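You operate a simulated robot arm through the tools that you are given. There is no shell and no other tool. Be economical: measure what you need, move in short steps, check, and stop when the job is done.

You are at the controls of a simulated two-armed robot. One attempt, no reset.

## Task
Take the cream cloth from the island top by the press and lay it out flat on the free end of the island top.

It is judged by the outcome, as a careful person would: the job done as asked, and still so three seconds after it is handed in. It fails if anything else is knocked over, pushed out of place, dropped, spilled or broken. Flat cloth is picked up by pressing the open fingertips on it (5 to 10 N) and closing them slowly along it; thin cloth reads only 2 to 8 mm in the jaws.

## Robot
Two 7-joint arms with two-finger parallel grippers on one trunk, on a base that drives. Base frame: it is fixed to the floor where the robot stands at the start and does not move with it; the origin is under the middle of the robot, x ahead of it, y to its left, z up. Lengths are in m, angles in degrees, forces in N, time in s.
The left shoulder is at the start at [0.05, 0.187, 0.985], the right one opposite. With the tool pointing down near the work surface each hand reaches from about 0.1 to 0.66 m from the robot's upright axis, wherever it stands, measured 20 degrees to its own side. Places, roughly: free end of the island top [0.9, -0.9, 0.9]. Payload 3.43 kg a hand.
The tool frame of a hand sits at the grasp point between the pads (the TCP): z along the fingers, y along the line on which they close. The tips reach 0.03 m beyond it. The gripper opens to 0.094 m. The fingers are 0.028 m wide and 0.01 m thick; the gripper's body (0.05 by 0.096 m) begins 0.055 m behind the TCP.
Orientation is that of the tool frame in the base frame, as a unit quaternion [w, x, y, z]. With the fingers straight down and closing along the base's y, the tool's x points along the base's -x, its y along +y and its z along -z.

## Interface
- The arms move only by the tool drive_tool. It takes "left_commands", "right_commands" or both (then of equal length, played together; a hand with none holds still); each is a list of rows, each a list of 7 numbers: the shift along the base's x, y, z in m, then the turn, a rotation vector about the base's x, y, z in degrees, then the opening in per cent of the stroke, from 0 (shut) to 100 (fully open). In form: [[dx, dy, dz, rx, ry, rz, grip], ...]. A call has 1 to 10 rows; each row shifts and turns the commanded pose from where the row before left it. A row lasts 0.2 s, in which the tool goes at most 0.05 m and 8.6 degrees; a call with a longer step from one row to the next is refused whole, and so is a gripper value outside its range. A pose out of reach is approached as far as the arm can. The call stops where the force on the tool passes 40 N (or 10 N more than at its start, if that is more) or the arm is blocked; 0.2 s more then pass. Each finger travels about 0.153 m/s and halts on what it meets, pressing with about 31 N; the grip force reading is that of the motor and also rises with nothing between the fingers. The clock runs only during rows and for 0.2 s after the last one: add rows that do not move to give the fingers time. It gives the time, the measured TCP pose, the force on the tool (base axes), the opening and the grip force at its end, in the units of the frame above (readings bear some noise), with the torque about the TCP (base axes, N m) and any sound that the robot's microphone picked up.
- Cameras (640 x 400 px; columns grow to the right, rows downward): "scene" is now at [0.1525, -0.0242, 1.1963]; the picture's right is [-0.28, -0.96, 0.00], its down [-0.17, 0.05, -0.98] and it looks along [0.94, -0.27, -0.18] (base axes); focal length 270 px, centre (320, 200). "left" rides on the left gripper at [0.076, -0.014, -0.103] in its tool frame; the picture's right is [0.18, 0.98, 0.00], its down [-0.75, 0.14, -0.64] and it looks along [-0.63, 0.12, 0.77] (tool axes); focal length 243 px, centre (320, 200). "right" rides on the right gripper at [0.076, 0.014, -0.102] in its tool frame; the picture's right is [-0.18, 0.98, 0.00], its down [-0.75, -0.14, -0.64] and it looks along [-0.63, -0.12, 0.77] (tool axes); focal length 243 px, centre (320, 200). There is no depth. A picture from a camera that has moved, and an enlarged one, comes with that camera's place and axes in the base frame and with its lens. The place of the scene camera against the robot may be out by one fixed shift of up to 0.012 m in any direction.
- grab_frame(camera): a new picture of that camera. It takes no simulated time.
- raise_lower(by): slides the trunk up (or, below 0, down) by that many m; the arms and the scene camera ride with it, the base frame stays. It gives what a move gives, with no picture.
- roll_base(legs): drives the robot by 1 to 6 legs, each [ahead, left, turn to the left] in m, m and degrees, along the robot's own axes; the way and the turn of a leg run together, so that a leg with both is an arc; at most 1.5 m and 180 degrees a leg. The arms and the cameras ride along, it lands a little off, and it stops where it bumps. It gives what a move gives.
- head_to(pan, tilt): turns the head with the scene camera to pan (to the left, within 80 degrees either way) and tilt (down, from -29 to 69), counted from straight ahead of the robot. It gives what a move gives.
- zoom(camera, box): a new picture of the part [left, top, right, bottom] of that camera's present view, enlarged. It takes no simulated time.
- sign_off(): hands the job in; it is judged then, once.

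Work in short steps. Places have to be worked out from the pictures, the camera data and where the tool is seen: move nearer, look again, correct. Check each grasp and each placing, and mend what went wrong. You have 120 turns and 92 pictures in all, those below and enlarged ones among them. Open the grippers and draw the arms clear of the work before you hand the job in, unless the task says otherwise; then end with one line.

The tools are called after "Call:" by a JSON object that holds its "name" and its "arguments". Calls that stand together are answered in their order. drive_tool: Moves the arms, as the interface text tells. Its arguments: {"type":"object","properties":{"left_commands":{"type":"array"},"right_commands":{"type":"array"}},"required":[]} The other tools are called the same way: raise_lower (by) slides the trunk up or down; roll_base (legs) drives the base; head_to (pan, tilt) turns the head that bears the scene camera; grab_frame (camera) takes a picture; zoom (camera, box) takes an enlarged picture of a part of a camera's view; sign_off () hands the job in.

At the start:

```text
time_s: 0.0
left_tool_pos: [0.3922, 0.0965, 1.096]
left_tcp_rot: [-0.001, -0.001, 1.0, 0.0]
left_force: [0.8, -0.7, -1.0]
left_wrist_torque: [0.01, -0.01, 0.02]
left_finger_gap: 0.0939
left_gripper_force: 0.1
right_tool_pos: [0.3777, -0.2824, 1.0496]
right_tcp_rot: [0.0, 0.0, 1.0, 0.0]
right_force: [0.0, 0.8, -0.6]
right_wrist_torque: [-0.02, -0.01, 0.04]
right_finger_gap: 0.0943
right_gripper_force: 0.1
trunk travel left (down, up): [-0.2, 0.232]
robot x, y, heading: [0.0018, -0.0011, -0.2]
head pan, tilt: [-16.2, 10.4]
```

scene: 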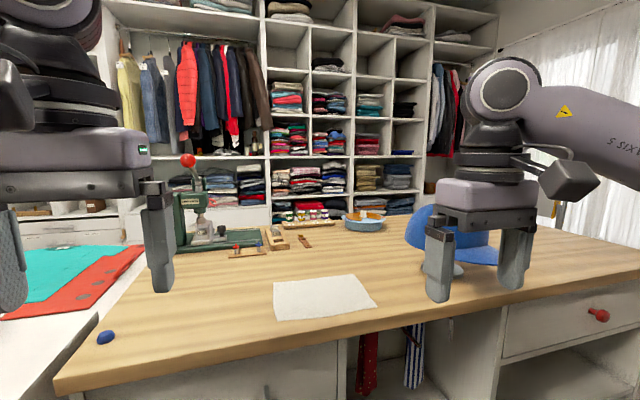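
right: 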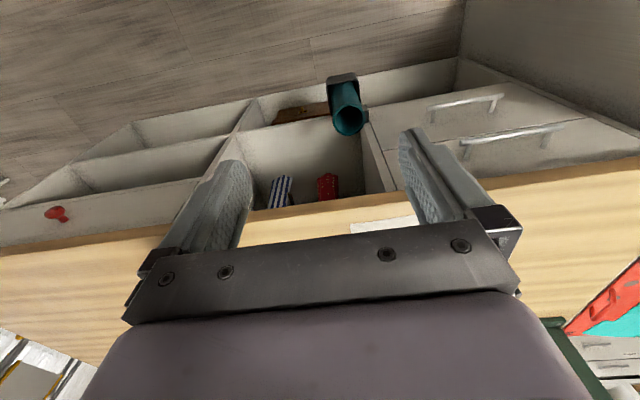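
left: 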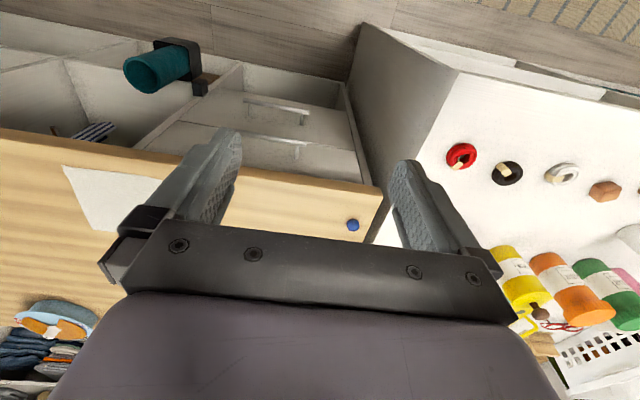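

The cream cloth appears to lie around x 0.67–0.87, y −0.08 to −0.33. I'll look closer at it and at the free end.

Call:
{"name": "zoom", "arguments": {"camera": "scene", "box": [160, 200, 420, 362]}}

Call:
{"name": "head_to", "arguments": {"pan": -45, "tilt": 25}}

Call:
{"name": "grab_frame", "arguments": {"camera": "scene"}}

```text
2.46 times, centred on (290, 281) of scene
camera zoom: at [0.1525, -0.0242, 1.1963], right [-0.28, -0.96, 0.0], down [-0.17, 0.05, -0.98], along [0.94, -0.27, -0.18], focal length 665 px, centre (394, 1)
```

zoom: 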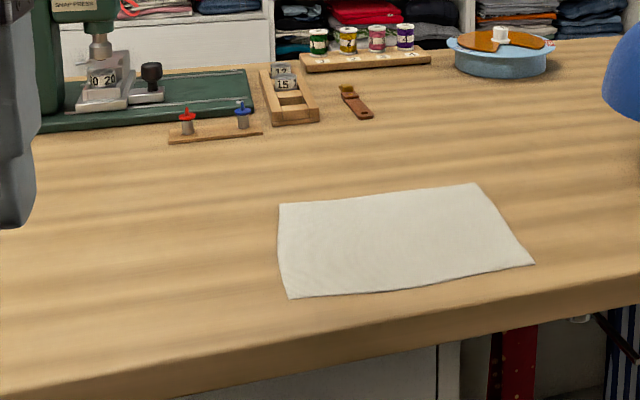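

```text
time_s: 0.9
left_tool_pos: [0.3924, 0.0961, 1.0954]
left_tcp_rot: [0.0, -0.001, 1.0, -0.001]
left_force: [0.4, 0.3, 0.0]
left_wrist_torque: [0.02, 0.03, 0.03]
left_finger_gap: 0.0942
left_gripper_force: 0.0
right_tool_pos: [0.3785, -0.28, 1.0504]
right_tcp_rot: [0.0, 0.0, 1.0, 0.0]
right_force: [-1.4, 0.5, -0.6]
right_wrist_torque: [-0.01, 0.01, 0.02]
right_finger_gap: 0.094
right_gripper_force: 0.1
trunk travel left (down, up): [-0.2, 0.232]
robot x, y, heading: [-0.0002, 0.0004, -0.2]
head pan, tilt: [-45.0, 25.0]
```

```text
87 pictures are left
camera scene: at [0.1283, -0.0634, 1.1727], right [-0.71, -0.71, 0.0], down [-0.3, 0.3, -0.91], along [0.64, -0.64, -0.42], focal length 270 px, centre (320, 200)
```

scene: 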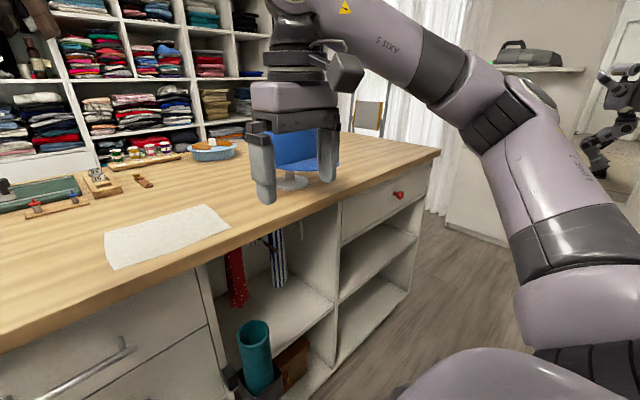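

The cloth lies near the front edge (edge at about x 0.60), with a cap stand at about (0.81, −0.60) and free space beyond it. I'll drive right then forward in front of the cloth and look again.

Call:
{"name": "roll_base", "arguments": {"legs": [[0, -0.2, 0], [0.18, 0, 0]]}}

Call:
{"name": "head_to", "arguments": {"pan": 0, "tilt": 40}}

Call:
{"name": "grab_frame", "arguments": {"camera": "scene"}}

```text
time_s: 3.7
left_tool_pos: [0.5747, -0.1034, 1.0966]
left_tcp_rot: [0.0, -0.003, 1.0, 0.0]
left_force: [-0.4, -0.6, 0.0]
left_wrist_torque: [0.02, -0.03, -0.03]
left_finger_gap: 0.0938
left_gripper_force: 0.0
right_tool_pos: [0.5607, -0.4791, 1.0503]
right_tcp_rot: [0.0, -0.002, 1.0, 0.0]
right_force: [-0.2, 0.7, 0.1]
right_wrist_torque: [0.02, 0.01, 0.02]
right_finger_gap: 0.0937
right_gripper_force: 0.1
trunk travel left (down, up): [-0.2, 0.232]
robot x, y, heading: [0.1824, -0.2002, 0.0]
head pan, tilt: [-45.0, 25.0]
```

```text
time_s: 4.8
left_tool_pos: [0.5733, -0.1026, 1.0967]
left_tcp_rot: [0.0, -0.002, 1.0, -0.001]
left_force: [-0.2, 0.1, 0.3]
left_wrist_torque: [0.01, 0.01, 0.03]
left_finger_gap: 0.094
left_gripper_force: 0.1
right_tool_pos: [0.5611, -0.4796, 1.0514]
right_tcp_rot: [0.001, -0.002, 1.0, 0.0]
right_force: [0.1, -0.6, 0.0]
right_wrist_torque: [0.02, -0.01, -0.01]
right_finger_gap: 0.0942
right_gripper_force: 0.1
trunk travel left (down, up): [-0.2, 0.232]
robot x, y, heading: [0.184, -0.1981, 0.3]
head pan, tilt: [0.0, 40.0]
```

```text
86 pictures are left
camera scene: at [0.3297, -0.1978, 1.1494], right [0.0, -1.0, 0.0], down [-0.64, 0.0, -0.77], along [0.77, 0.0, -0.64], focal length 270 px, centre (320, 200)
```

scene: 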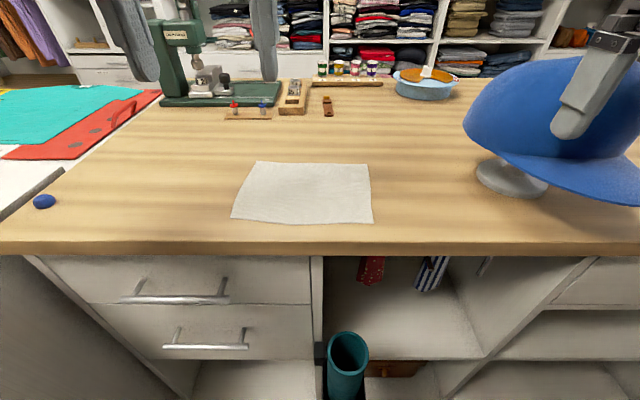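

Cloth corners: near-left (0.662,−0.046), near-right (0.650,−0.288), far edge x≈0.84. Bringing both hands above the near corners, with part-closed fingers.

Call:
{"name": "drive_tool", "arguments": {"left_commands": [[0.019, 0.005, -0.028, 0, 0, 0, 40], [0.019, 0.005, -0.028, 0, 0, 0, 40], [0.019, 0.005, -0.028, 0, 0, 0, 40], [0.019, 0.005, -0.028, 0, 0, 0, 40], [0.019, 0.005, -0.028, 0, 0, 0, 40], [0.019, 0.005, -0.028, 0, 0, 0, 40]], "right_commands": [[0.02, 0.036, -0.02, 0, 0, 0, 40], [0.02, 0.036, -0.02, 0, 0, 0, 40], [0.02, 0.036, -0.02, 0, 0, 0, 40], [0.02, 0.036, -0.02, 0, 0, 0, 40], [0.02, 0.036, -0.02, 0, 0, 0, 40], [0.02, 0.036, -0.02, 0, 0, 0, 40]]}}

Call:
{"name": "grab_frame", "arguments": {"camera": "scene"}}

Call:
{"name": "grab_frame", "arguments": {"camera": "left"}}

Call:
{"name": "grab_frame", "arguments": {"camera": "right"}}

```text
time_s: 6.2
left_tool_pos: [0.6877, -0.074, 0.9292]
left_tcp_rot: [0.0, -0.003, 1.0, -0.002]
left_force: [-1.0, -0.1, 0.6]
left_wrist_torque: [0.04, 0.02, 0.0]
left_finger_gap: 0.0378
left_gripper_force: 0.1
right_tool_pos: [0.682, -0.2634, 0.9315]
right_tcp_rot: [0.0, -0.002, 1.0, 0.0]
right_force: [-0.2, 0.5, -0.7]
right_wrist_torque: [-0.03, 0.04, 0.05]
right_finger_gap: 0.0374
right_gripper_force: 0.1
trunk travel left (down, up): [-0.2, 0.232]
robot x, y, heading: [0.1831, -0.201, 0.1]
head pan, tilt: [0.0, 40.0]
```

```text
85 pictures are left
camera scene: at [0.3299, -0.1975, 1.1494], right [0.0, -1.0, 0.0], down [-0.64, 0.0, -0.77], along [0.77, 0.0, -0.64], focal length 270 px, centre (320, 200)
```

scene: 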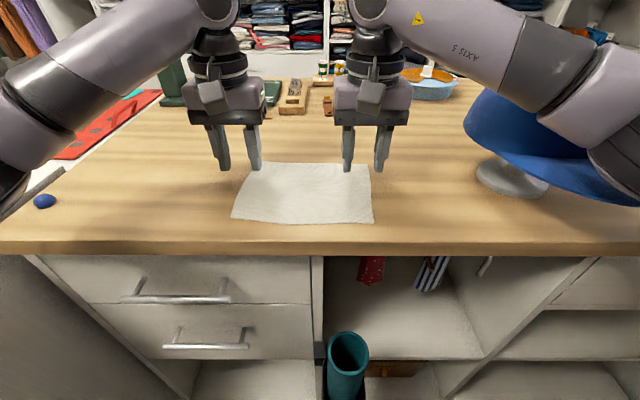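

```text
84 pictures are left
camera left: at [0.6119, -0.0868, 1.0314], right [-0.19, 0.98, 0.0], down [0.75, 0.15, 0.64], along [0.63, 0.12, -0.77], focal length 243 px, centre (320, 200)
```

left: 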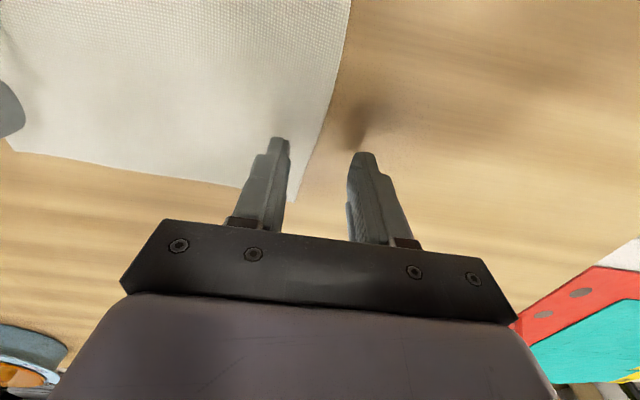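

```text
83 pictures are left
camera right: at [0.6048, -0.2489, 1.0344], right [0.18, 0.98, 0.0], down [0.75, -0.14, 0.64], along [0.63, -0.12, -0.77], focal length 243 px, centre (320, 200)
```

right: 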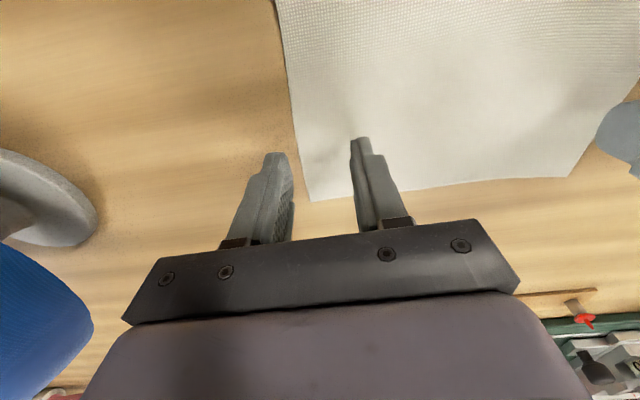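

The hand and scene views disagree by a few cm; fingertip checks put the cloth at about x 0.635–0.80, y −0.06 to −0.285. I'll shift toward the near corners, lower to about 25 mm above the cloth and look again.

Call:
{"name": "drive_tool", "arguments": {"left_commands": [[-0.015, -0.006, -0.022, 0, 0, 0, 40], [-0.015, -0.006, -0.022, 0, 0, 0, 40], [0, 0, 0, 0, 0, 0, 40]], "right_commands": [[-0.013, 0.007, -0.023, 0, 0, 0, 40], [-0.013, 0.007, -0.023, 0, 0, 0, 40], [0, 0, 0, 0, 0, 0, 40]]}}

Call:
{"name": "zoom", "arguments": {"camera": "scene", "box": [200, 130, 420, 268]}}

Call:
{"name": "grab_frame", "arguments": {"camera": "left"}}

Call:
{"name": "grab_frame", "arguments": {"camera": "right"}}

```text
time_s: 6.7
left_tool_pos: [0.6676, -0.082, 0.9108]
left_tcp_rot: [0.014, -0.004, 1.0, -0.009]
left_force: [-2.3, -0.3, 13.1]
left_wrist_torque: [-0.25, 0.23, -0.06]
left_finger_gap: 0.0378
left_gripper_force: 0.1
right_tool_pos: [0.6643, -0.2546, 0.911]
right_tcp_rot: [0.013, 0.0, 1.0, 0.004]
right_force: [-1.4, 0.6, 15.6]
right_wrist_torque: [-0.31, 0.2, -0.08]
right_finger_gap: 0.0378
right_gripper_force: 0.2
trunk travel left (down, up): [-0.2, 0.232]
robot x, y, heading: [0.178, -0.1987, 0.4]
head pan, tilt: [0.0, 40.0]
stopped in row 2 (left hand): the force on the tool passed its limit (the readings are from after the stop); the commanded pose is now the measured one
```

```text
2.90 times, centred on (310, 199) of scene
camera zoom: at [0.3277, -0.1978, 1.1501], right [0.0, -1.0, 0.0], down [-0.64, 0.0, -0.77], along [0.77, 0.0, -0.64], focal length 782 px, centre (349, 203)
```

zoom: 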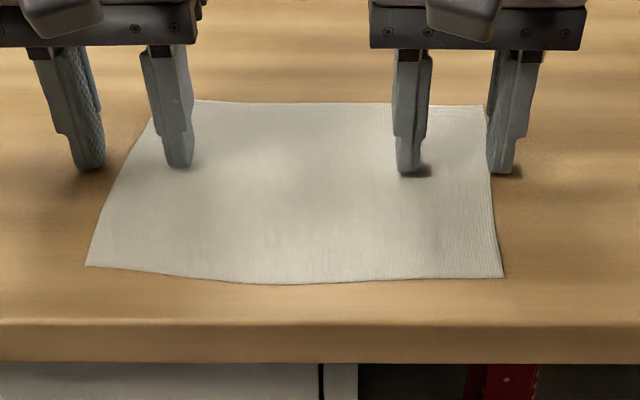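

```text
81 pictures are left
camera left: at [0.59, -0.0935, 1.0112], right [-0.19, 0.98, -0.02], down [0.73, 0.16, 0.66], along [0.65, 0.11, -0.75], focal length 243 px, centre (320, 200)
```

left: 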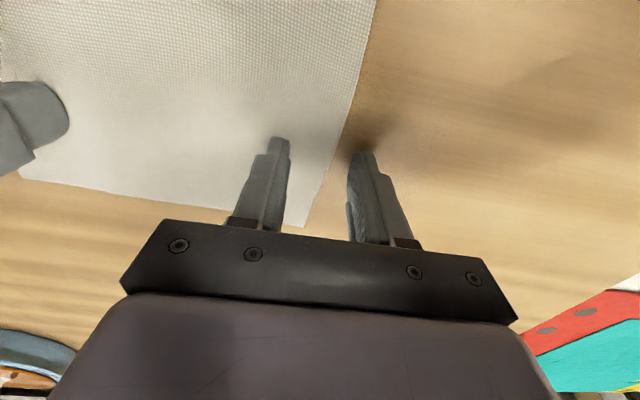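

```text
80 pictures are left
camera right: at [0.5851, -0.2401, 1.013], right [0.18, 0.98, 0.01], down [0.74, -0.15, 0.66], along [0.65, -0.11, -0.75], focal length 243 px, centre (320, 200)
```

right: 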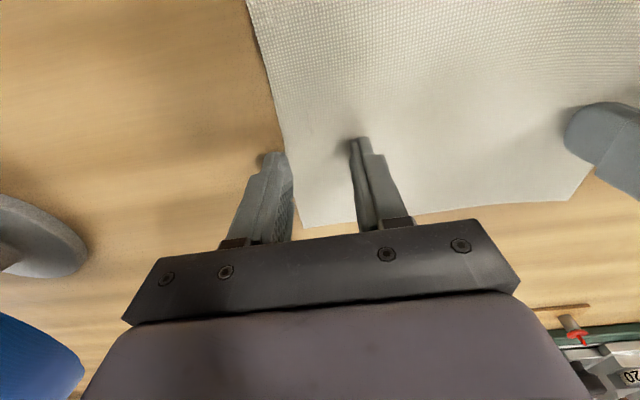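

Contact at TCP z≈0.911, so this top is really at about z 0.88, which resolves the disagreement: cloth corners ≈ (0.61,−0.07), (0.60,−0.274), (0.757,−0.288), (0.767,−0.08). Lifting off, levelling and moving back to the near corners.

Call:
{"name": "drive_tool", "arguments": {"left_commands": [[0, 0, 0.02, 0, 1.6, 0, 40], [-0.022, -0.01, 0, 0, 0, 0, 40], [-0.022, -0.01, 0, 0, 0, 0, 40], [0, 0, 0, 0, 0, 0, 40]], "right_commands": [[0, 0, 0.02, 0, 1.5, 0, 40], [-0.022, 0.006, 0, 0, 0, 0, 40], [-0.022, 0.006, 0, 0, 0, 0, 40], [0, 0, 0, 0, 0, 0, 40]]}}

Call:
{"name": "zoom", "arguments": {"camera": "scene", "box": [200, 130, 420, 268]}}

```text
time_s: 7.7
left_tool_pos: [0.6259, -0.1009, 0.9241]
left_tcp_rot: [-0.003, -0.006, 1.0, -0.007]
left_force: [-0.1, -0.7, -0.6]
left_wrist_torque: [-0.03, 0.01, 0.0]
left_finger_gap: 0.0376
left_gripper_force: 0.1
right_tool_pos: [0.6209, -0.2424, 0.9286]
right_tcp_rot: [-0.004, 0.0, 1.0, 0.003]
right_force: [0.3, -0.2, 0.4]
right_wrist_torque: [0.0, 0.0, 0.02]
right_finger_gap: 0.0376
right_gripper_force: 0.0
trunk travel left (down, up): [-0.2, 0.232]
robot x, y, heading: [0.1839, -0.199, 0.2]
head pan, tilt: [0.0, 40.0]
```

```text
2.90 times, centred on (310, 199) of scene
camera zoom: at [0.33, -0.1978, 1.1494], right [0.0, -1.0, 0.0], down [-0.64, 0.0, -0.77], along [0.77, 0.0, -0.64], focal length 782 px, centre (349, 203)
```

zoom: 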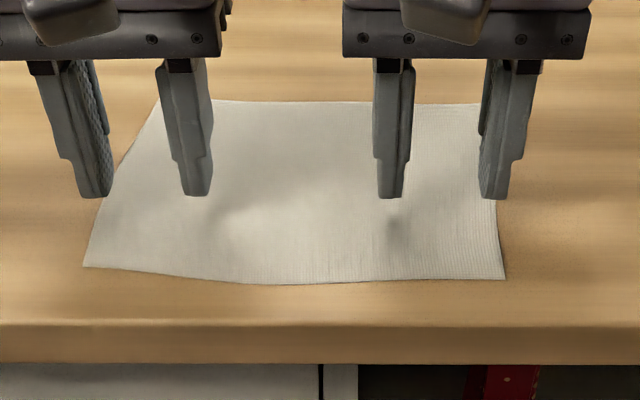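

Fingertips are ~3–4 cm behind the near edge and slightly outside laterally; I'll adjust and descend to light contact.

Call:
{"name": "drive_tool", "arguments": {"left_commands": [[-0.018, -0.009, 0, 0, 0, 0, 40], [0, 0, -0.008, 0, 0, 0, 40], [0, 0, -0.006, 0, 0, 0, 40], [0, 0, 0, 0, 0, 0, 40]], "right_commands": [[-0.018, 0.009, 0, 0, 0, 0, 40], [0, 0, -0.01, 0, 0, 0, 40], [0, 0, -0.008, 0, 0, 0, 40], [0, 0, 0, 0, 0, 0, 40]]}}

Call:
{"name": "zoom", "arguments": {"camera": "scene", "box": [200, 130, 420, 268]}}

```text
time_s: 8.7
left_tool_pos: [0.6086, -0.1086, 0.9129]
left_tcp_rot: [-0.002, -0.005, 1.0, -0.007]
left_force: [0.8, -0.4, 0.2]
left_wrist_torque: [0.01, -0.01, 0.02]
left_finger_gap: 0.0374
left_gripper_force: 0.1
right_tool_pos: [0.6025, -0.2326, 0.9123]
right_tcp_rot: [-0.002, 0.0, 1.0, 0.004]
right_force: [1.7, -0.3, 16.3]
right_wrist_torque: [-0.46, -0.08, 0.03]
right_finger_gap: 0.0376
right_gripper_force: 0.4
trunk travel left (down, up): [-0.2, 0.232]
robot x, y, heading: [0.1829, -0.2007, 0.1]
head pan, tilt: [0.0, 40.0]
```

```text
2.90 times, centred on (310, 199) of scene
camera zoom: at [0.3293, -0.1977, 1.1498], right [0.0, -1.0, 0.0], down [-0.64, 0.0, -0.77], along [0.77, 0.0, -0.64], focal length 782 px, centre (349, 203)
```

zoom: 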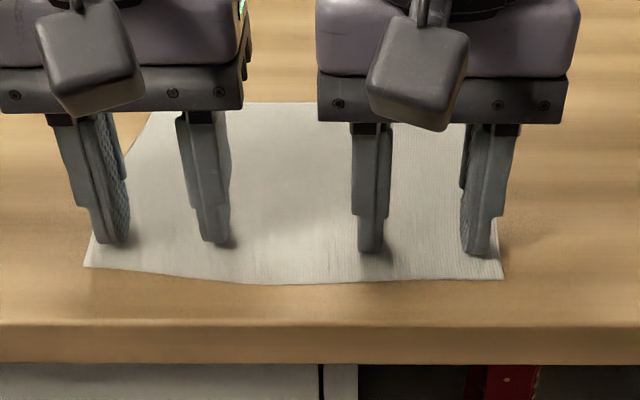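

Both hands sit well on the corners; right presses 16 N, left not yet. Trimming the heights to get 5–10 N.

Call:
{"name": "drive_tool", "arguments": {"left_commands": [[0, 0, -0.0015, 0, 0, 0, 40], [0, 0, 0, 0, 0, 0, 40]], "right_commands": [[0, 0, 0.001, 0, 0, 0, 40], [0, 0, 0, 0, 0, 0, 40]]}}

```text
time_s: 9.3
left_tool_pos: [0.6065, -0.1093, 0.9118]
left_tcp_rot: [-0.002, -0.005, 1.0, -0.007]
left_force: [1.3, 0.5, 3.9]
left_wrist_torque: [0.13, -0.03, -0.03]
left_finger_gap: 0.0377
left_gripper_force: 0.1
right_tool_pos: [0.6024, -0.2323, 0.9119]
right_tcp_rot: [-0.004, 0.001, 1.0, 0.004]
right_force: [1.7, 0.1, 14.6]
right_wrist_torque: [-0.45, -0.13, 0.05]
right_finger_gap: 0.0376
right_gripper_force: 0.1
trunk travel left (down, up): [-0.2, 0.232]
robot x, y, heading: [0.1821, -0.2015, 0.2]
head pan, tilt: [0.0, 40.0]
```

The wrist torques show only the outer fingers press (hands rolled by under 1°). Levelling them.

Call:
{"name": "drive_tool", "arguments": {"left_commands": [[0, 0, -0.0005, 0.8, 0, 0, 40], [0, 0, 0, 0, 0, 0, 40]], "right_commands": [[0, 0, 0.0005, -0.8, 0, 0, 40], [0, 0, 0, 0, 0, 0, 40]]}}

```text
time_s: 9.9
left_tool_pos: [0.6074, -0.1102, 0.9106]
left_tcp_rot: [-0.002, -0.005, 1.0, 0.0]
left_force: [-0.3, 0.6, 7.3]
left_wrist_torque: [0.14, 0.03, -0.01]
left_finger_gap: 0.0378
left_gripper_force: 0.6
right_tool_pos: [0.603, -0.2329, 0.9111]
right_tcp_rot: [-0.004, 0.0, 1.0, -0.003]
right_force: [1.4, 0.8, 11.7]
right_wrist_torque: [0.34, -0.13, -0.04]
right_finger_gap: 0.0376
right_gripper_force: 0.4
trunk travel left (down, up): [-0.2, 0.232]
robot x, y, heading: [0.1837, -0.2013, 0.3]
head pan, tilt: [0.0, 40.0]
```

Nearly balanced at 7 and 12 N; half-correct the right's roll, then close slowly on both.

Call:
{"name": "drive_tool", "arguments": {"left_commands": [[0, 0, 0, 0.2, 0, 0, 37], [0, 0, 0, 0, 0, 0, 33], [0, 0, 0, 0, 0, 0, 29], [0, 0, 0, 0, 0, 0, 25], [0, 0, 0, 0, 0, 0, 21], [0, 0, 0, 0, 0, 0, 17], [0, 0, 0, 0, 0, 0, 13], [0, 0, 0, 0, 0, 0, 8], [0, 0, 0, 0, 0, 0, 3], [0, 0, 0, 0, 0, 0, 0]], "right_commands": [[0, 0, 0, 0.4, 0, 0, 37], [0, 0, 0, 0, 0, 0, 33], [0, 0, 0, 0, 0, 0, 29], [0, 0, 0, 0, 0, 0, 25], [0, 0, 0, 0, 0, 0, 21], [0, 0, 0, 0, 0, 0, 17], [0, 0, 0, 0, 0, 0, 13], [0, 0, 0, 0, 0, 0, 8], [0, 0, 0, 0, 0, 0, 3], [0, 0, 0, 0, 0, 0, 0]]}}

Call:
{"name": "zoom", "arguments": {"camera": "scene", "box": [200, 130, 420, 268]}}

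```text
time_s: 12.1
left_tool_pos: [0.6057, -0.1112, 0.9115]
left_tcp_rot: [-0.002, -0.004, 1.0, 0.0]
left_force: [0.3, -17.2, 9.6]
left_wrist_torque: [-0.5, -0.01, 0.09]
left_finger_gap: 0.0017
left_gripper_force: 30.9
right_tool_pos: [0.6019, -0.2332, 0.9113]
right_tcp_rot: [-0.004, -0.001, 1.0, 0.003]
right_force: [-0.2, 15.9, 6.0]
right_wrist_torque: [0.46, -0.02, -0.07]
right_finger_gap: 0.0022
right_gripper_force: 31.3
trunk travel left (down, up): [-0.2, 0.232]
robot x, y, heading: [0.1816, -0.2, 0.3]
head pan, tilt: [0.0, 40.0]
```

```text
2.90 times, centred on (310, 199) of scene
camera zoom: at [0.3292, -0.1979, 1.1495], right [0.0, -1.0, 0.0], down [-0.64, 0.0, -0.77], along [0.77, 0.0, -0.64], focal length 782 px, centre (349, 203)
```

zoom: 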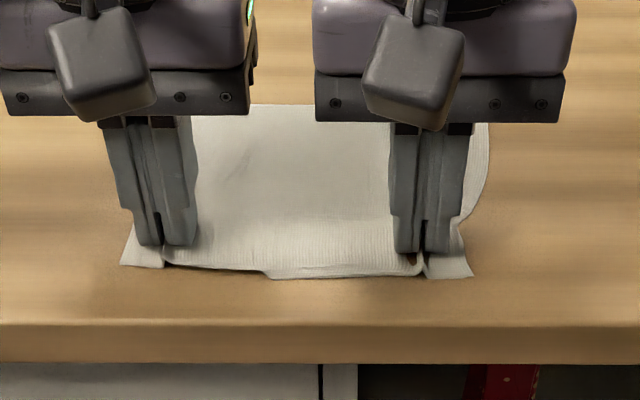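

Both jaws hold cloth (2 mm); the cloth is taut between them. I'll ease the hands together slightly and lift.

Call:
{"name": "drive_tool", "arguments": {"left_commands": [[0, -0.003, 0.004, 0, 0, 0, 0], [0, -0.002, 0.01, 0, 0, 0, 0], [0, 0, 0.02, 0, 0, 0, 0], [0, 0, 0.02, 0, 0, 0, 0], [0, 0, 0.03, 0, 0, 0, 0], [0, 0, 0.03, 0, 0, 0, 0], [0, 0, 0, 0, 0, 0, 0]], "right_commands": [[0, 0.003, 0.004, 0, 0, 0, 0], [0, 0.002, 0.01, 0, 0, 0, 0], [0, 0, 0.02, 0, 0, 0, 0], [0, 0, 0.02, 0, 0, 0, 0], [0, 0, 0.03, 0, 0, 0, 0], [0, 0, 0.03, 0, 0, 0, 0], [0, 0, 0, 0, 0, 0, 0]]}}

Call:
{"name": "grab_frame", "arguments": {"camera": "scene"}}

```text
time_s: 13.7
left_tool_pos: [0.6072, -0.1157, 1.0239]
left_tcp_rot: [-0.003, -0.004, 1.0, 0.001]
left_force: [-0.6, -0.6, -0.1]
left_wrist_torque: [0.0, 0.02, 0.02]
left_finger_gap: 0.0018
left_gripper_force: 31.1
right_tool_pos: [0.6042, -0.228, 1.0236]
right_tcp_rot: [-0.004, 0.001, 1.0, 0.0]
right_force: [0.5, 0.9, -0.4]
right_wrist_torque: [-0.02, 0.0, -0.02]
right_finger_gap: 0.0019
right_gripper_force: 31.2
trunk travel left (down, up): [-0.2, 0.232]
robot x, y, heading: [0.18, -0.198, 0.5]
head pan, tilt: [0.0, 40.0]
```

```text
76 pictures are left
camera scene: at [0.3301, -0.1977, 1.1493], right [0.0, -1.0, 0.0], down [-0.64, 0.0, -0.77], along [0.77, 0.0, -0.64], focal length 270 px, centre (320, 200)
```

scene: 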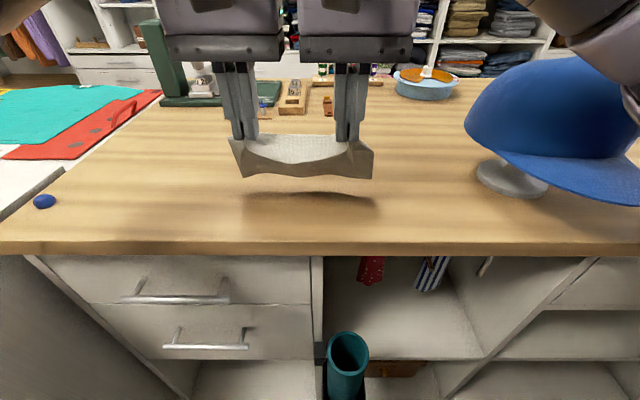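

The cloth is lifted. Checking how it hangs.

Call:
{"name": "zoom", "arguments": {"camera": "scene", "box": [200, 80, 420, 218]}}

Call:
{"name": "grab_frame", "arguments": {"camera": "left"}}

```text
2.90 times, centred on (310, 149) of scene
camera zoom: at [0.3301, -0.1977, 1.1493], right [0.0, -1.0, 0.0], down [-0.64, 0.0, -0.77], along [0.77, 0.0, -0.64], focal length 782 px, centre (349, 348)
```

zoom: 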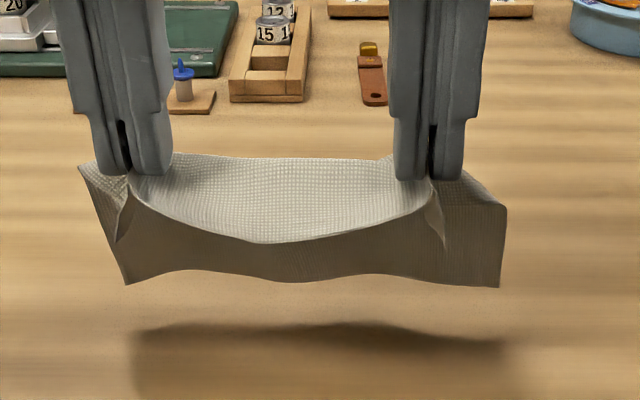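

```text
74 pictures are left
camera left: at [0.5326, -0.13, 1.1269], right [-0.19, 0.98, 0.01], down [0.76, 0.15, 0.64], along [0.62, 0.13, -0.77], focal length 243 px, centre (320, 200)
```

left: 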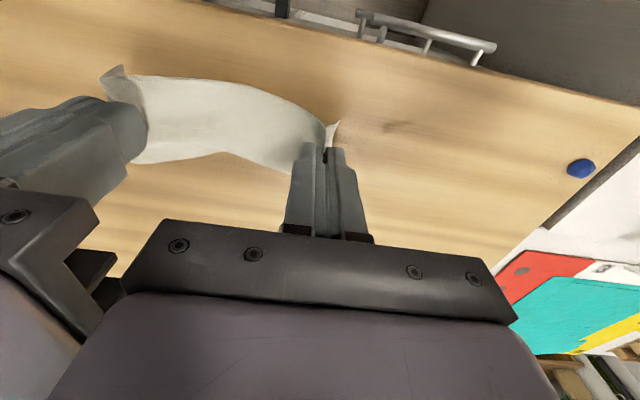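

The cloth hangs freely from both hands. Raise a bit, back straight out, then drive right past the cap stand.

Call:
{"name": "drive_tool", "arguments": {"left_commands": [[0, -0.004, 0.03, 0, 0, 0, 0], [0, -0.004, 0.03, 0, 0, 0, 0], [0, 0, 0.02, 0, 0, 0, 0], [0, 0, 0, 0, 0, 0, 0]], "right_commands": [[0, -0.004, 0.03, 0, 0, 0, 0], [0, -0.004, 0.03, 0, 0, 0, 0], [0, 0, 0.02, 0, 0, 0, 0], [0, 0, 0, 0, 0, 0, 0]]}}

Call:
{"name": "roll_base", "arguments": {"legs": [[-0.3, 0, 0]]}}

Call:
{"name": "head_to", "arguments": {"pan": -40, "tilt": 28}}

Call:
{"name": "grab_frame", "arguments": {"camera": "scene"}}

```text
time_s: 14.7
left_tool_pos: [0.6075, -0.1236, 1.1027]
left_tcp_rot: [-0.004, -0.005, 1.0, 0.002]
left_force: [-0.1, 0.2, 0.5]
left_wrist_torque: [-0.01, -0.01, -0.01]
left_finger_gap: 0.0015
left_gripper_force: 30.7
right_tool_pos: [0.6037, -0.2359, 1.1033]
right_tcp_rot: [-0.004, 0.0, 1.0, 0.0]
right_force: [0.0, 0.6, -0.1]
right_wrist_torque: [-0.03, 0.0, 0.02]
right_finger_gap: 0.0017
right_gripper_force: 30.7
trunk travel left (down, up): [-0.2, 0.232]
robot x, y, heading: [0.1791, -0.2033, 0.2]
head pan, tilt: [0.0, 40.0]
```

```text
time_s: 16.7
left_tool_pos: [0.3133, -0.1256, 1.1042]
left_tcp_rot: [-0.004, -0.003, 1.0, 0.002]
left_force: [-0.1, 0.0, 0.0]
left_wrist_torque: [0.05, -0.03, -0.02]
left_finger_gap: 0.0019
left_gripper_force: 31.1
right_tool_pos: [0.3077, -0.2381, 1.1048]
right_tcp_rot: [-0.004, 0.002, 1.0, 0.0]
right_force: [1.2, -0.1, 0.0]
right_wrist_torque: [0.01, 0.01, -0.05]
right_finger_gap: 0.002
right_gripper_force: 30.9
trunk travel left (down, up): [-0.2, 0.232]
robot x, y, heading: [-0.1158, -0.2026, -0.3]
head pan, tilt: [0.0, 40.0]
```

```text
time_s: 17.8
left_tool_pos: [0.3129, -0.1266, 1.1024]
left_tcp_rot: [-0.003, -0.003, 1.0, 0.002]
left_force: [0.4, 0.0, 0.5]
left_wrist_torque: [0.03, -0.01, -0.01]
left_finger_gap: 0.0018
left_gripper_force: 30.0
right_tool_pos: [0.3081, -0.2376, 1.1042]
right_tcp_rot: [-0.004, 0.002, 1.0, 0.0]
right_force: [0.6, 0.4, -0.4]
right_wrist_torque: [0.03, 0.02, 0.0]
right_finger_gap: 0.0021
right_gripper_force: 31.2
trunk travel left (down, up): [-0.2, 0.232]
robot x, y, heading: [-0.1136, -0.2013, 0.2]
head pan, tilt: [-40.0, 28.0]
```

```text
73 pictures are left
camera scene: at [0.0201, -0.2574, 1.1679], right [-0.64, -0.77, 0.0], down [-0.36, 0.3, -0.88], along [0.68, -0.57, -0.47], focal length 270 px, centre (320, 200)
```

scene: 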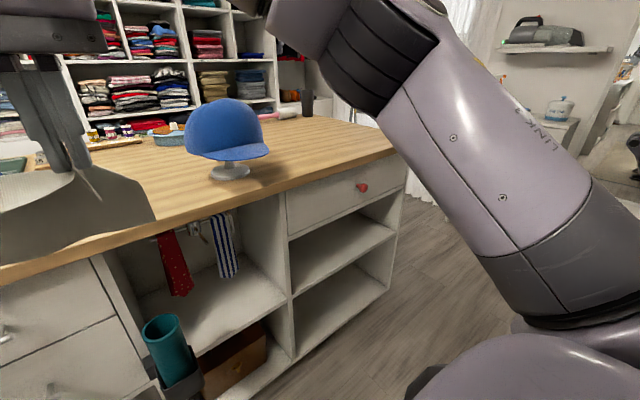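

The cap stand sits at about (0.73,−0.52) and the island's right end is near y −1.1. The floor is clear, so I drive right 0.65 and look.

Call:
{"name": "roll_base", "arguments": {"legs": [[0, -0.65, 0]]}}

Call:
{"name": "head_to", "arguments": {"pan": 0, "tilt": 25}}

Call:
{"name": "grab_frame", "arguments": {"camera": "scene"}}

```text
time_s: 21.4
left_tool_pos: [0.3116, -0.7776, 1.1027]
left_tcp_rot: [-0.003, -0.003, 1.0, 0.002]
left_force: [0.3, -0.1, -0.5]
left_wrist_torque: [0.0, 0.0, -0.02]
left_finger_gap: 0.0015
left_gripper_force: 30.6
right_tool_pos: [0.3074, -0.8913, 1.1041]
right_tcp_rot: [-0.004, 0.004, 1.0, 0.0]
right_force: [0.4, -0.8, 0.1]
right_wrist_torque: [-0.01, 0.0, -0.01]
right_finger_gap: 0.0018
right_gripper_force: 31.3
trunk travel left (down, up): [-0.2, 0.232]
robot x, y, heading: [-0.114, -0.8523, -0.1]
head pan, tilt: [-40.0, 28.0]
```

```text
time_s: 22.5
left_tool_pos: [0.3115, -0.7779, 1.1019]
left_tcp_rot: [-0.003, -0.003, 1.0, 0.002]
left_force: [0.2, -0.1, 0.0]
left_wrist_torque: [0.01, -0.03, 0.02]
left_finger_gap: 0.0018
left_gripper_force: 31.3
right_tool_pos: [0.3091, -0.8911, 1.1038]
right_tcp_rot: [-0.004, 0.003, 1.0, 0.0]
right_force: [0.4, -0.3, 0.3]
right_wrist_torque: [-0.01, 0.01, -0.04]
right_finger_gap: 0.0018
right_gripper_force: 31.0
trunk travel left (down, up): [-0.2, 0.232]
robot x, y, heading: [-0.1179, -0.8481, -0.2]
head pan, tilt: [0.0, 25.0]
```

```text
72 pictures are left
camera scene: at [0.0413, -0.8511, 1.1727], right [0.0, -1.0, 0.0], down [-0.42, 0.0, -0.91], along [0.91, 0.0, -0.42], focal length 270 px, centre (320, 200)
```

scene: 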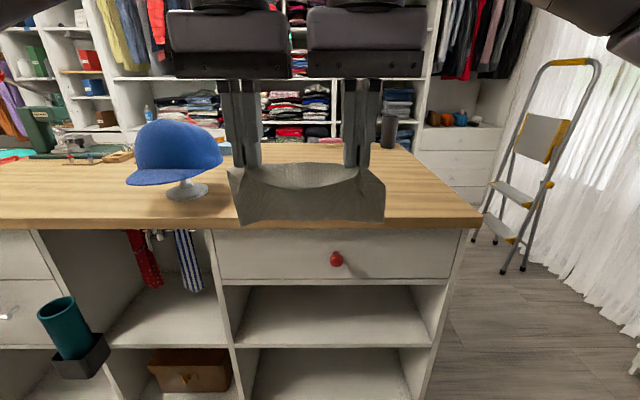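

Free area is about y −0.62 to −1.22, x 0.57 to 1.2. Checking the cloth's hang more closely before going in.

Call:
{"name": "zoom", "arguments": {"camera": "scene", "box": [200, 120, 420, 258]}}

Call:
{"name": "grab_frame", "arguments": {"camera": "right"}}

```text
2.90 times, centred on (310, 189) of scene
camera zoom: at [0.0413, -0.8511, 1.1727], right [0.0, -1.0, 0.0], down [-0.42, 0.0, -0.91], along [0.91, 0.0, -0.42], focal length 782 px, centre (349, 232)
```

zoom: 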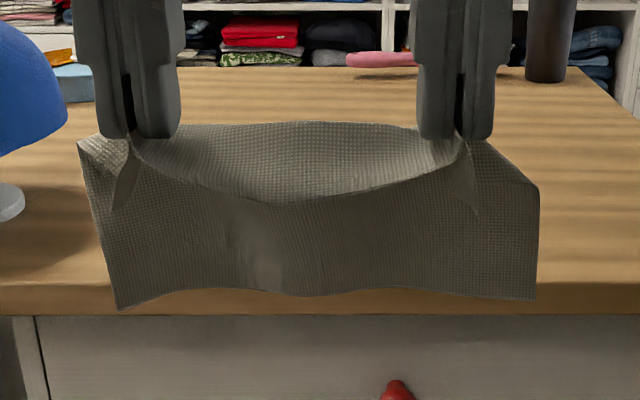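

```text
70 pictures are left
camera right: at [0.2319, -0.8752, 1.208], right [0.19, 0.98, 0.0], down [0.76, -0.15, 0.64], along [0.62, -0.12, -0.77], focal length 243 px, centre (320, 200)
```

right: 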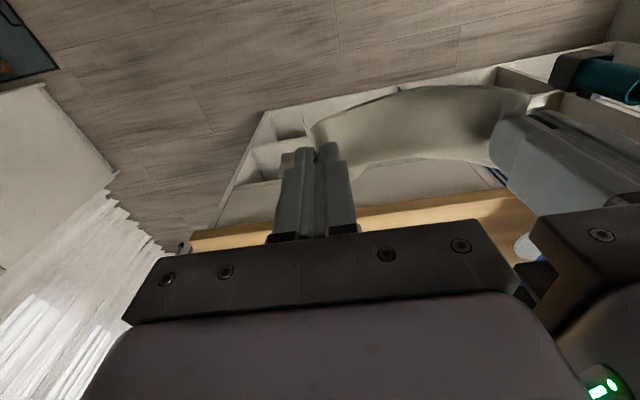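

The cloth body slopes away and down from the hands with the short near flap toward me, which suits laying it far edge first. I move in front of the free end.

Call:
{"name": "roll_base", "arguments": {"legs": [[0, -0.085, 0], [0.3, 0, 0]]}}

Call:
{"name": "head_to", "arguments": {"pan": 0, "tilt": 38}}

Call:
{"name": "grab_frame", "arguments": {"camera": "scene"}}

```text
time_s: 25.2
left_tool_pos: [0.6058, -0.864, 1.1024]
left_tcp_rot: [-0.003, -0.002, 1.0, 0.002]
left_force: [0.0, -0.2, -1.2]
left_wrist_torque: [0.01, -0.02, 0.03]
left_finger_gap: 0.0017
left_gripper_force: 31.1
right_tool_pos: [0.6015, -0.9766, 1.1027]
right_tcp_rot: [-0.005, 0.004, 1.0, 0.0]
right_force: [-0.4, 0.4, 0.3]
right_wrist_torque: [0.01, 0.04, 0.02]
right_finger_gap: 0.0016
right_gripper_force: 30.7
trunk travel left (down, up): [-0.2, 0.232]
robot x, y, heading: [0.1814, -0.9364, -0.3]
head pan, tilt: [0.0, 25.0]
```

```text
time_s: 26.0
left_tool_pos: [0.6058, -0.8629, 1.1029]
left_tcp_rot: [-0.004, -0.001, 1.0, 0.002]
left_force: [-0.7, 0.4, 0.2]
left_wrist_torque: [0.01, 0.01, -0.01]
left_finger_gap: 0.0017
left_gripper_force: 30.5
right_tool_pos: [0.602, -0.9774, 1.1036]
right_tcp_rot: [-0.005, 0.005, 1.0, -0.001]
right_force: [0.3, 0.3, 0.3]
right_wrist_torque: [0.0, 0.01, 0.02]
right_finger_gap: 0.0019
right_gripper_force: 31.3
trunk travel left (down, up): [-0.2, 0.232]
robot x, y, heading: [0.182, -0.9375, -0.2]
head pan, tilt: [0.0, 38.0]
```

```text
69 pictures are left
camera scene: at [0.3296, -0.9358, 1.1524], right [0.0, -1.0, 0.0], down [-0.62, 0.0, -0.79], along [0.79, 0.0, -0.62], focal length 270 px, centre (320, 200)
```

scene: 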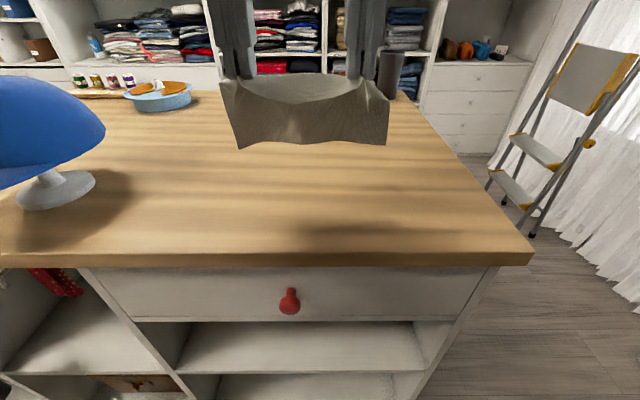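

The area under the hands is clear. Moving forward 0.15, spreading slightly taut, and lowering to just above where the far edge touches.

Call:
{"name": "drive_tool", "arguments": {"left_commands": [[0.03, 0.001, -0.02, 0, 0, 0, 0], [0.03, 0.001, -0.02, 0, 0, 0, 0], [0.03, 0.001, -0.02, 0, 0, 0, 0], [0.03, 0, -0.02, 0, 0, 0, 0], [0.03, 0, -0.015, 0, 0, 0, 0], [0, 0, 0, 0, 0, 0, 0]], "right_commands": [[0.03, -0.001, -0.02, 0, 0, 0, 0], [0.03, -0.001, -0.02, 0, 0, 0, 0], [0.03, -0.001, -0.02, 0, 0, 0, 0], [0.03, 0, -0.02, 0, 0, 0, 0], [0.03, 0, -0.015, 0, 0, 0, 0], [0, 0, 0, 0, 0, 0, 0]]}}

Call:
{"name": "grab_frame", "arguments": {"camera": "scene"}}

```text
time_s: 27.4
left_tool_pos: [0.7507, -0.8569, 1.0052]
left_tcp_rot: [-0.003, 0.002, 1.0, 0.001]
left_force: [-1.5, -11.5, 0.1]
left_wrist_torque: [-0.39, 0.07, 0.05]
left_finger_gap: 0.0015
left_gripper_force: 30.7
left hand out of reach, approached as far as the arm can: row 5
right_tool_pos: [0.728, -0.9745, 1.0148]
right_tcp_rot: [-0.003, 0.003, 1.0, 0.003]
right_force: [1.6, 11.6, -1.7]
right_wrist_torque: [0.38, -0.04, -0.01]
right_finger_gap: 0.0019
right_gripper_force: 31.2
right hand out of reach, approached as far as the arm can: row 5
trunk travel left (down, up): [-0.2, 0.232]
robot x, y, heading: [0.1796, -0.9368, -0.4]
head pan, tilt: [0.0, 38.0]
```

```text
68 pictures are left
camera scene: at [0.3294, -0.936, 1.1523], right [0.0, -1.0, 0.0], down [-0.62, 0.0, -0.79], along [0.79, 0.0, -0.62], focal length 270 px, centre (320, 200)
```

scene: 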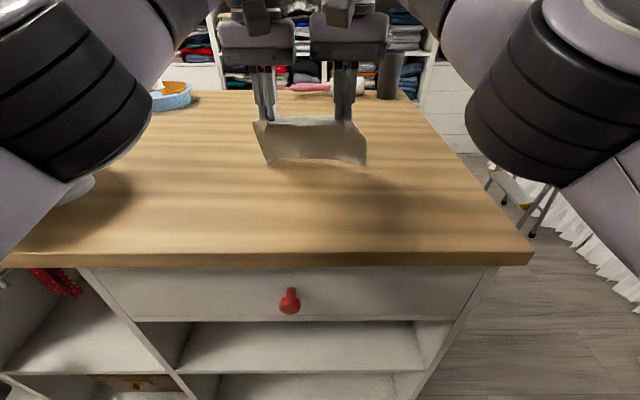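

Both arms hit their reach limit and the cloth is over-taut (11 N). Pulling back slightly, easing together, then looking down to see how much room the base has.

Call:
{"name": "drive_tool", "arguments": {"left_commands": [[-0.03, -0.002, 0.005, 0, 0, 0, 0], [-0.037, 0, 0.015, 0, 0, 0, 0], [-0.02, 0, 0.015, 0, 0, 0, 0], [0, 0, 0, 0, 0, 0, 0]], "right_commands": [[-0.01, 0.002, 0, 0, 0, 0, 0], [-0.037, 0, 0.01, 0, 0, 0, 0], [-0.02, 0, 0.015, 0, 0, 0, 0], [0, 0, 0, 0, 0, 0, 0]]}}

Call:
{"name": "head_to", "arguments": {"pan": 0, "tilt": 69}}

Call:
{"name": "grab_frame", "arguments": {"camera": "scene"}}

```text
time_s: 27.8
left_tool_pos: [0.7379, -0.8414, 1.0141]
left_tcp_rot: [-0.027, -0.066, 0.997, -0.041]
left_force: [-3.9, -14.4, 0.7]
left_wrist_torque: [-0.37, 0.07, -0.05]
left_finger_gap: 0.0015
left_gripper_force: 31.1
left hand out of reach, approached as far as the arm can: row 1
right_tool_pos: [0.7111, -0.9637, 1.0153]
right_tcp_rot: [0.0, -0.007, 1.0, 0.013]
right_force: [3.0, 14.5, 0.3]
right_wrist_torque: [0.48, -0.11, 0.02]
right_finger_gap: 0.002
right_gripper_force: 31.0
trunk travel left (down, up): [-0.2, 0.232]
robot x, y, heading: [0.1806, -0.938, -0.2]
head pan, tilt: [0.0, 38.0]
stopped in row 2 (left hand): the force on the tool passed its limit (the readings are from after the stop); the commanded pose is now the measured one
```

```text
time_s: 28.8
left_tool_pos: [0.7383, -0.8397, 1.0127]
left_tcp_rot: [-0.028, -0.069, 0.996, -0.043]
left_force: [-5.7, -23.7, 1.0]
left_wrist_torque: [-0.73, 0.13, -0.02]
left_finger_gap: 0.0018
left_gripper_force: 30.6
right_tool_pos: [0.7121, -0.9652, 1.0146]
right_tcp_rot: [0.0, -0.006, 1.0, 0.012]
right_force: [5.0, 23.7, -0.2]
right_wrist_torque: [0.74, -0.14, 0.05]
right_finger_gap: 0.0021
right_gripper_force: 30.5
trunk travel left (down, up): [-0.2, 0.232]
robot x, y, heading: [0.1789, -0.9387, -0.2]
head pan, tilt: [0.0, 68.8]
```

```text
67 pictures are left
camera scene: at [0.2992, -0.9358, 1.1133], right [-0.01, -1.0, 0.0], down [-0.93, 0.0, -0.36], along [0.36, 0.0, -0.93], focal length 270 px, centre (320, 200)
```

scene: 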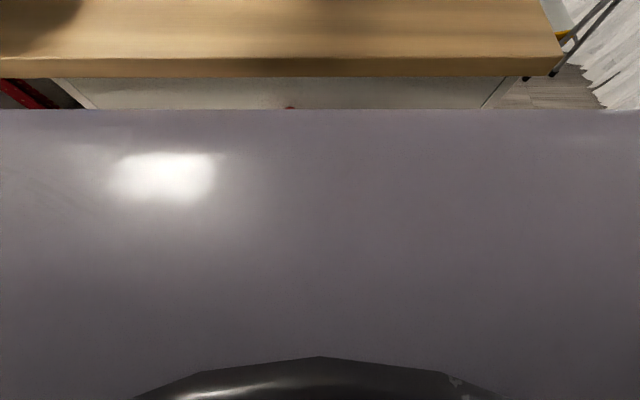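

The cloth is being stretched (24 N) as the left wrist got skewed at its limit. I realign: bring hands back to x≈0.665, spacing 0.113, tools upright.

Call:
{"name": "drive_tool", "arguments": {"left_commands": [[-0.012, -0.01, 0.005, 1.6, -1, -2.6, 0], [-0.02, -0.008, 0.005, 1.6, -1, -2.6, 0], [-0.02, -0.002, 0.005, 1.7, -1.2, -2.7, 0], [-0.018, 0, 0.002, 0, 0, 0, 0], [0, 0, 0, 0, 0, 0, 0]], "right_commands": [[0, 0, 0.005, -0.7, 0, -0.3, 0], [-0.01, -0.004, 0.005, -0.7, 0, -0.4, 0], [-0.02, -0.004, 0.005, 0, 0, 0, 0], [-0.018, 0, 0, 0, 0, 0, 0], [0, 0, 0, 0, 0, 0, 0]]}}

Call:
{"name": "head_to", "arguments": {"pan": 20, "tilt": 38}}

Call:
{"name": "grab_frame", "arguments": {"camera": "scene"}}

```text
time_s: 30.0
left_tool_pos: [0.6703, -0.8599, 1.028]
left_tcp_rot: [0.001, -0.004, 1.0, 0.003]
left_force: [0.0, -0.3, 0.4]
left_wrist_torque: [-0.05, -0.02, 0.03]
left_finger_gap: 0.0018
left_gripper_force: 31.5
right_tool_pos: [0.6639, -0.9745, 1.0308]
right_tcp_rot: [-0.003, 0.002, 1.0, -0.003]
right_force: [1.2, 1.4, 0.7]
right_wrist_torque: [0.04, 0.02, 0.0]
right_finger_gap: 0.0018
right_gripper_force: 30.6
trunk travel left (down, up): [-0.2, 0.232]
robot x, y, heading: [0.1795, -0.9359, -0.6]
head pan, tilt: [0.0, 68.8]
```

```text
time_s: 31.0
left_tool_pos: [0.6701, -0.859, 1.0294]
left_tcp_rot: [0.001, -0.002, 1.0, 0.004]
left_force: [0.1, -0.4, -0.2]
left_wrist_torque: [-0.07, 0.03, 0.01]
left_finger_gap: 0.0018
left_gripper_force: 31.2
right_tool_pos: [0.6643, -0.9733, 1.0294]
right_tcp_rot: [-0.001, 0.001, 1.0, -0.002]
right_force: [0.9, 0.8, -0.1]
right_wrist_torque: [0.02, 0.0, 0.0]
right_finger_gap: 0.002
right_gripper_force: 31.2
trunk travel left (down, up): [-0.2, 0.232]
robot x, y, heading: [0.179, -0.9381, -0.0]
head pan, tilt: [20.0, 38.0]
```

```text
66 pictures are left
camera scene: at [0.3245, -0.9065, 1.1523], right [0.34, -0.94, 0.0], down [-0.58, -0.21, -0.79], along [0.74, 0.27, -0.62], focal length 270 px, centre (320, 200)
```

scene: 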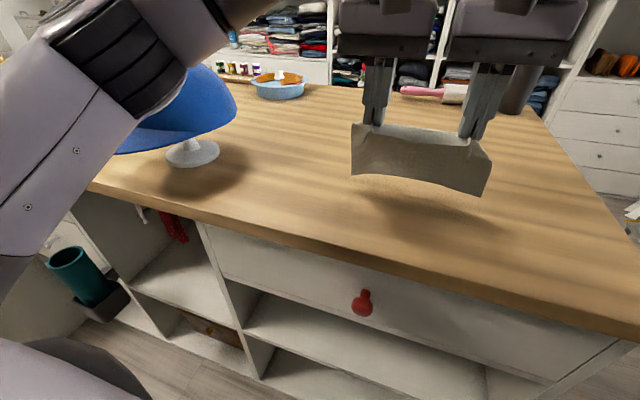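

Aligned, and the cap is untouched, but the left elbow is within ~0.1 m of it. I shift the base 5 cm right, then 5 cm forward for reach.

Call:
{"name": "roll_base", "arguments": {"legs": [[0, -0.05, 0], [0.05, 0, 0]]}}

Call:
{"name": "grab_frame", "arguments": {"camera": "scene"}}

```text
time_s: 32.4
left_tool_pos: [0.7208, -0.9086, 1.0283]
left_tcp_rot: [0.002, -0.003, 1.0, 0.003]
left_force: [-0.2, 0.2, -0.2]
left_wrist_torque: [-0.03, 0.06, 0.03]
left_finger_gap: 0.0019
left_gripper_force: 31.5
right_tool_pos: [0.7137, -1.024, 1.0301]
right_tcp_rot: [-0.003, 0.001, 1.0, -0.003]
right_force: [-0.7, 0.2, 0.0]
right_wrist_torque: [-0.01, 0.01, 0.02]
right_finger_gap: 0.0017
right_gripper_force: 30.8
trunk travel left (down, up): [-0.2, 0.232]
robot x, y, heading: [0.233, -0.9856, -0.3]
head pan, tilt: [20.0, 38.0]
```

```text
65 pictures are left
camera scene: at [0.3747, -0.956, 1.1523], right [0.34, -0.94, 0.0], down [-0.58, -0.21, -0.79], along [0.74, 0.27, -0.62], focal length 270 px, centre (320, 200)
```

scene: 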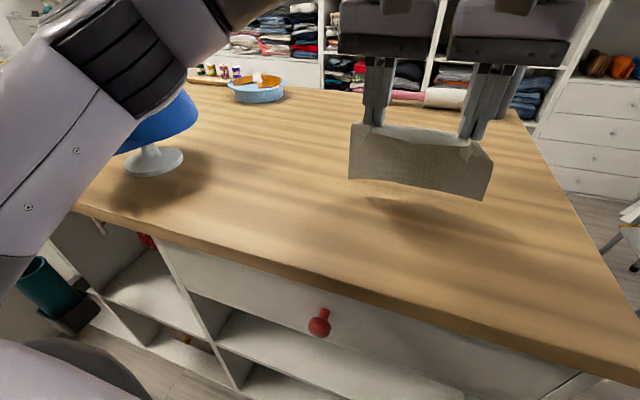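

Clear. Now forward 4.5 cm, then lower in step with a pull-back so the far edge touches first and the body lays out toward me.

Call:
{"name": "drive_tool", "arguments": {"left_commands": [[0.015, 0, 0, 0, 0, 0, 0], [0.015, 0, 0, 0, 0, 0, 0], [0.015, 0, 0, 0, 0, 0, 0], [0, 0, -0.018, 0, 0, 0, 0], [-0.004, 0, -0.018, 0, 0, 0, 0], [-0.008, 0, -0.018, 0, 0, 0, 0], [0, 0, 0, 0, 0, 0, 0]], "right_commands": [[0.016, 0, 0, 0, 0, 0, 0], [0.016, 0, 0, 0, 0, 0, 0], [0.016, 0, -0.001, 0, 0, 0, 0], [0, 0, -0.018, 0, 0, 0, 0], [-0.004, 0, -0.018, 0, 0, 0, 0], [-0.008, 0, -0.018, 0, 0, 0, 0], [0, 0, 0, 0, 0, 0, 0]]}}

Call:
{"name": "head_to", "arguments": {"pan": 0, "tilt": 38}}

Call:
{"name": "grab_frame", "arguments": {"camera": "scene"}}

```text
time_s: 34.0
left_tool_pos: [0.7538, -0.9083, 0.9741]
left_tcp_rot: [0.0, -0.002, 1.0, 0.004]
left_force: [0.2, -2.1, -0.6]
left_wrist_torque: [-0.03, 0.0, 0.02]
left_finger_gap: 0.0017
left_gripper_force: 30.6
right_tool_pos: [0.7499, -1.024, 0.9755]
right_tcp_rot: [-0.002, 0.001, 1.0, -0.002]
right_force: [1.0, 1.7, -0.6]
right_wrist_torque: [0.06, -0.01, 0.04]
right_finger_gap: 0.0019
right_gripper_force: 30.5
trunk travel left (down, up): [-0.2, 0.232]
robot x, y, heading: [0.2289, -0.9918, -0.4]
head pan, tilt: [20.0, 38.0]
```

```text
time_s: 34.8
left_tool_pos: [0.7543, -0.9078, 0.9739]
left_tcp_rot: [0.002, -0.003, 1.0, 0.004]
left_force: [0.1, -2.1, -0.3]
left_wrist_torque: [-0.08, 0.03, 0.03]
left_finger_gap: 0.0017
left_gripper_force: 31.4
right_tool_pos: [0.7491, -1.0242, 0.9756]
right_tcp_rot: [-0.002, 0.001, 1.0, -0.002]
right_force: [1.2, 2.2, -0.1]
right_wrist_torque: [0.03, 0.0, 0.04]
right_finger_gap: 0.0018
right_gripper_force: 31.2
trunk travel left (down, up): [-0.2, 0.232]
robot x, y, heading: [0.2319, -0.9893, -0.3]
head pan, tilt: [0.0, 38.0]
```

```text
64 pictures are left
camera scene: at [0.3795, -0.9855, 1.1523], right [0.0, -1.0, 0.0], down [-0.62, 0.0, -0.79], along [0.79, 0.0, -0.62], focal length 270 px, centre (320, 200)
```

scene: 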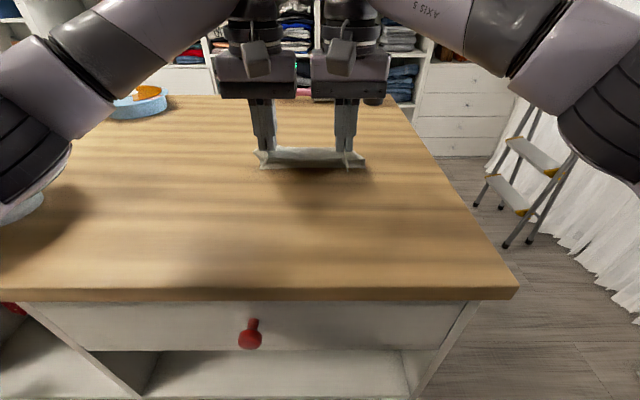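

Checking the cloth state at touchdown.

Call:
{"name": "zoom", "arguments": {"camera": "scene", "box": [220, 90, 420, 215]}}

Call:
{"name": "grab_frame", "arguments": {"camera": "left"}}

```text
3.20 times, centred on (320, 152) of scene
camera zoom: at [0.3795, -0.9855, 1.1523], right [0.0, -1.0, 0.0], down [-0.62, 0.0, -0.79], along [0.79, 0.0, -0.62], focal length 864 px, centre (320, 352)
```

zoom: 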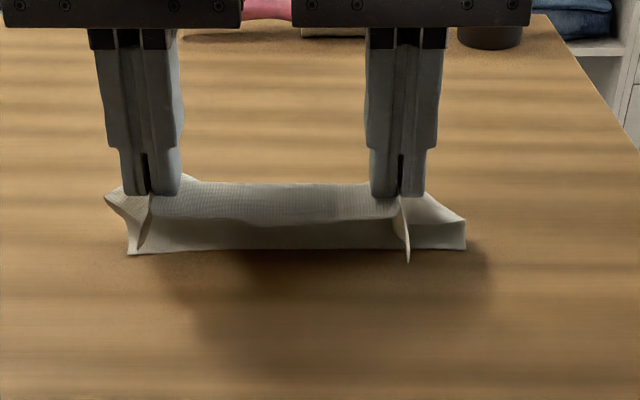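

```text
62 pictures are left
camera left: at [0.679, -0.9222, 1.0767], right [-0.19, 0.98, 0.01], down [0.75, 0.14, 0.64], along [0.63, 0.13, -0.76], focal length 243 px, centre (320, 200)
```

left: 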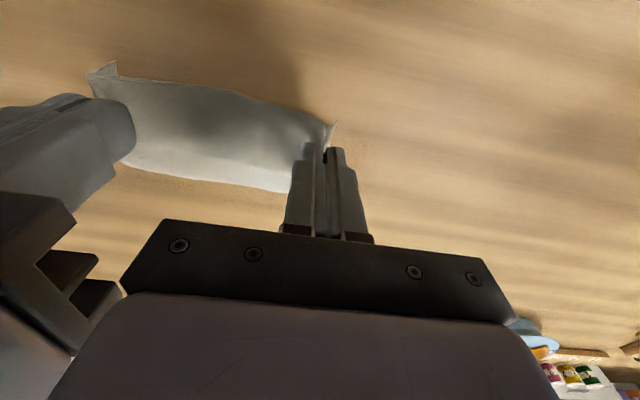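

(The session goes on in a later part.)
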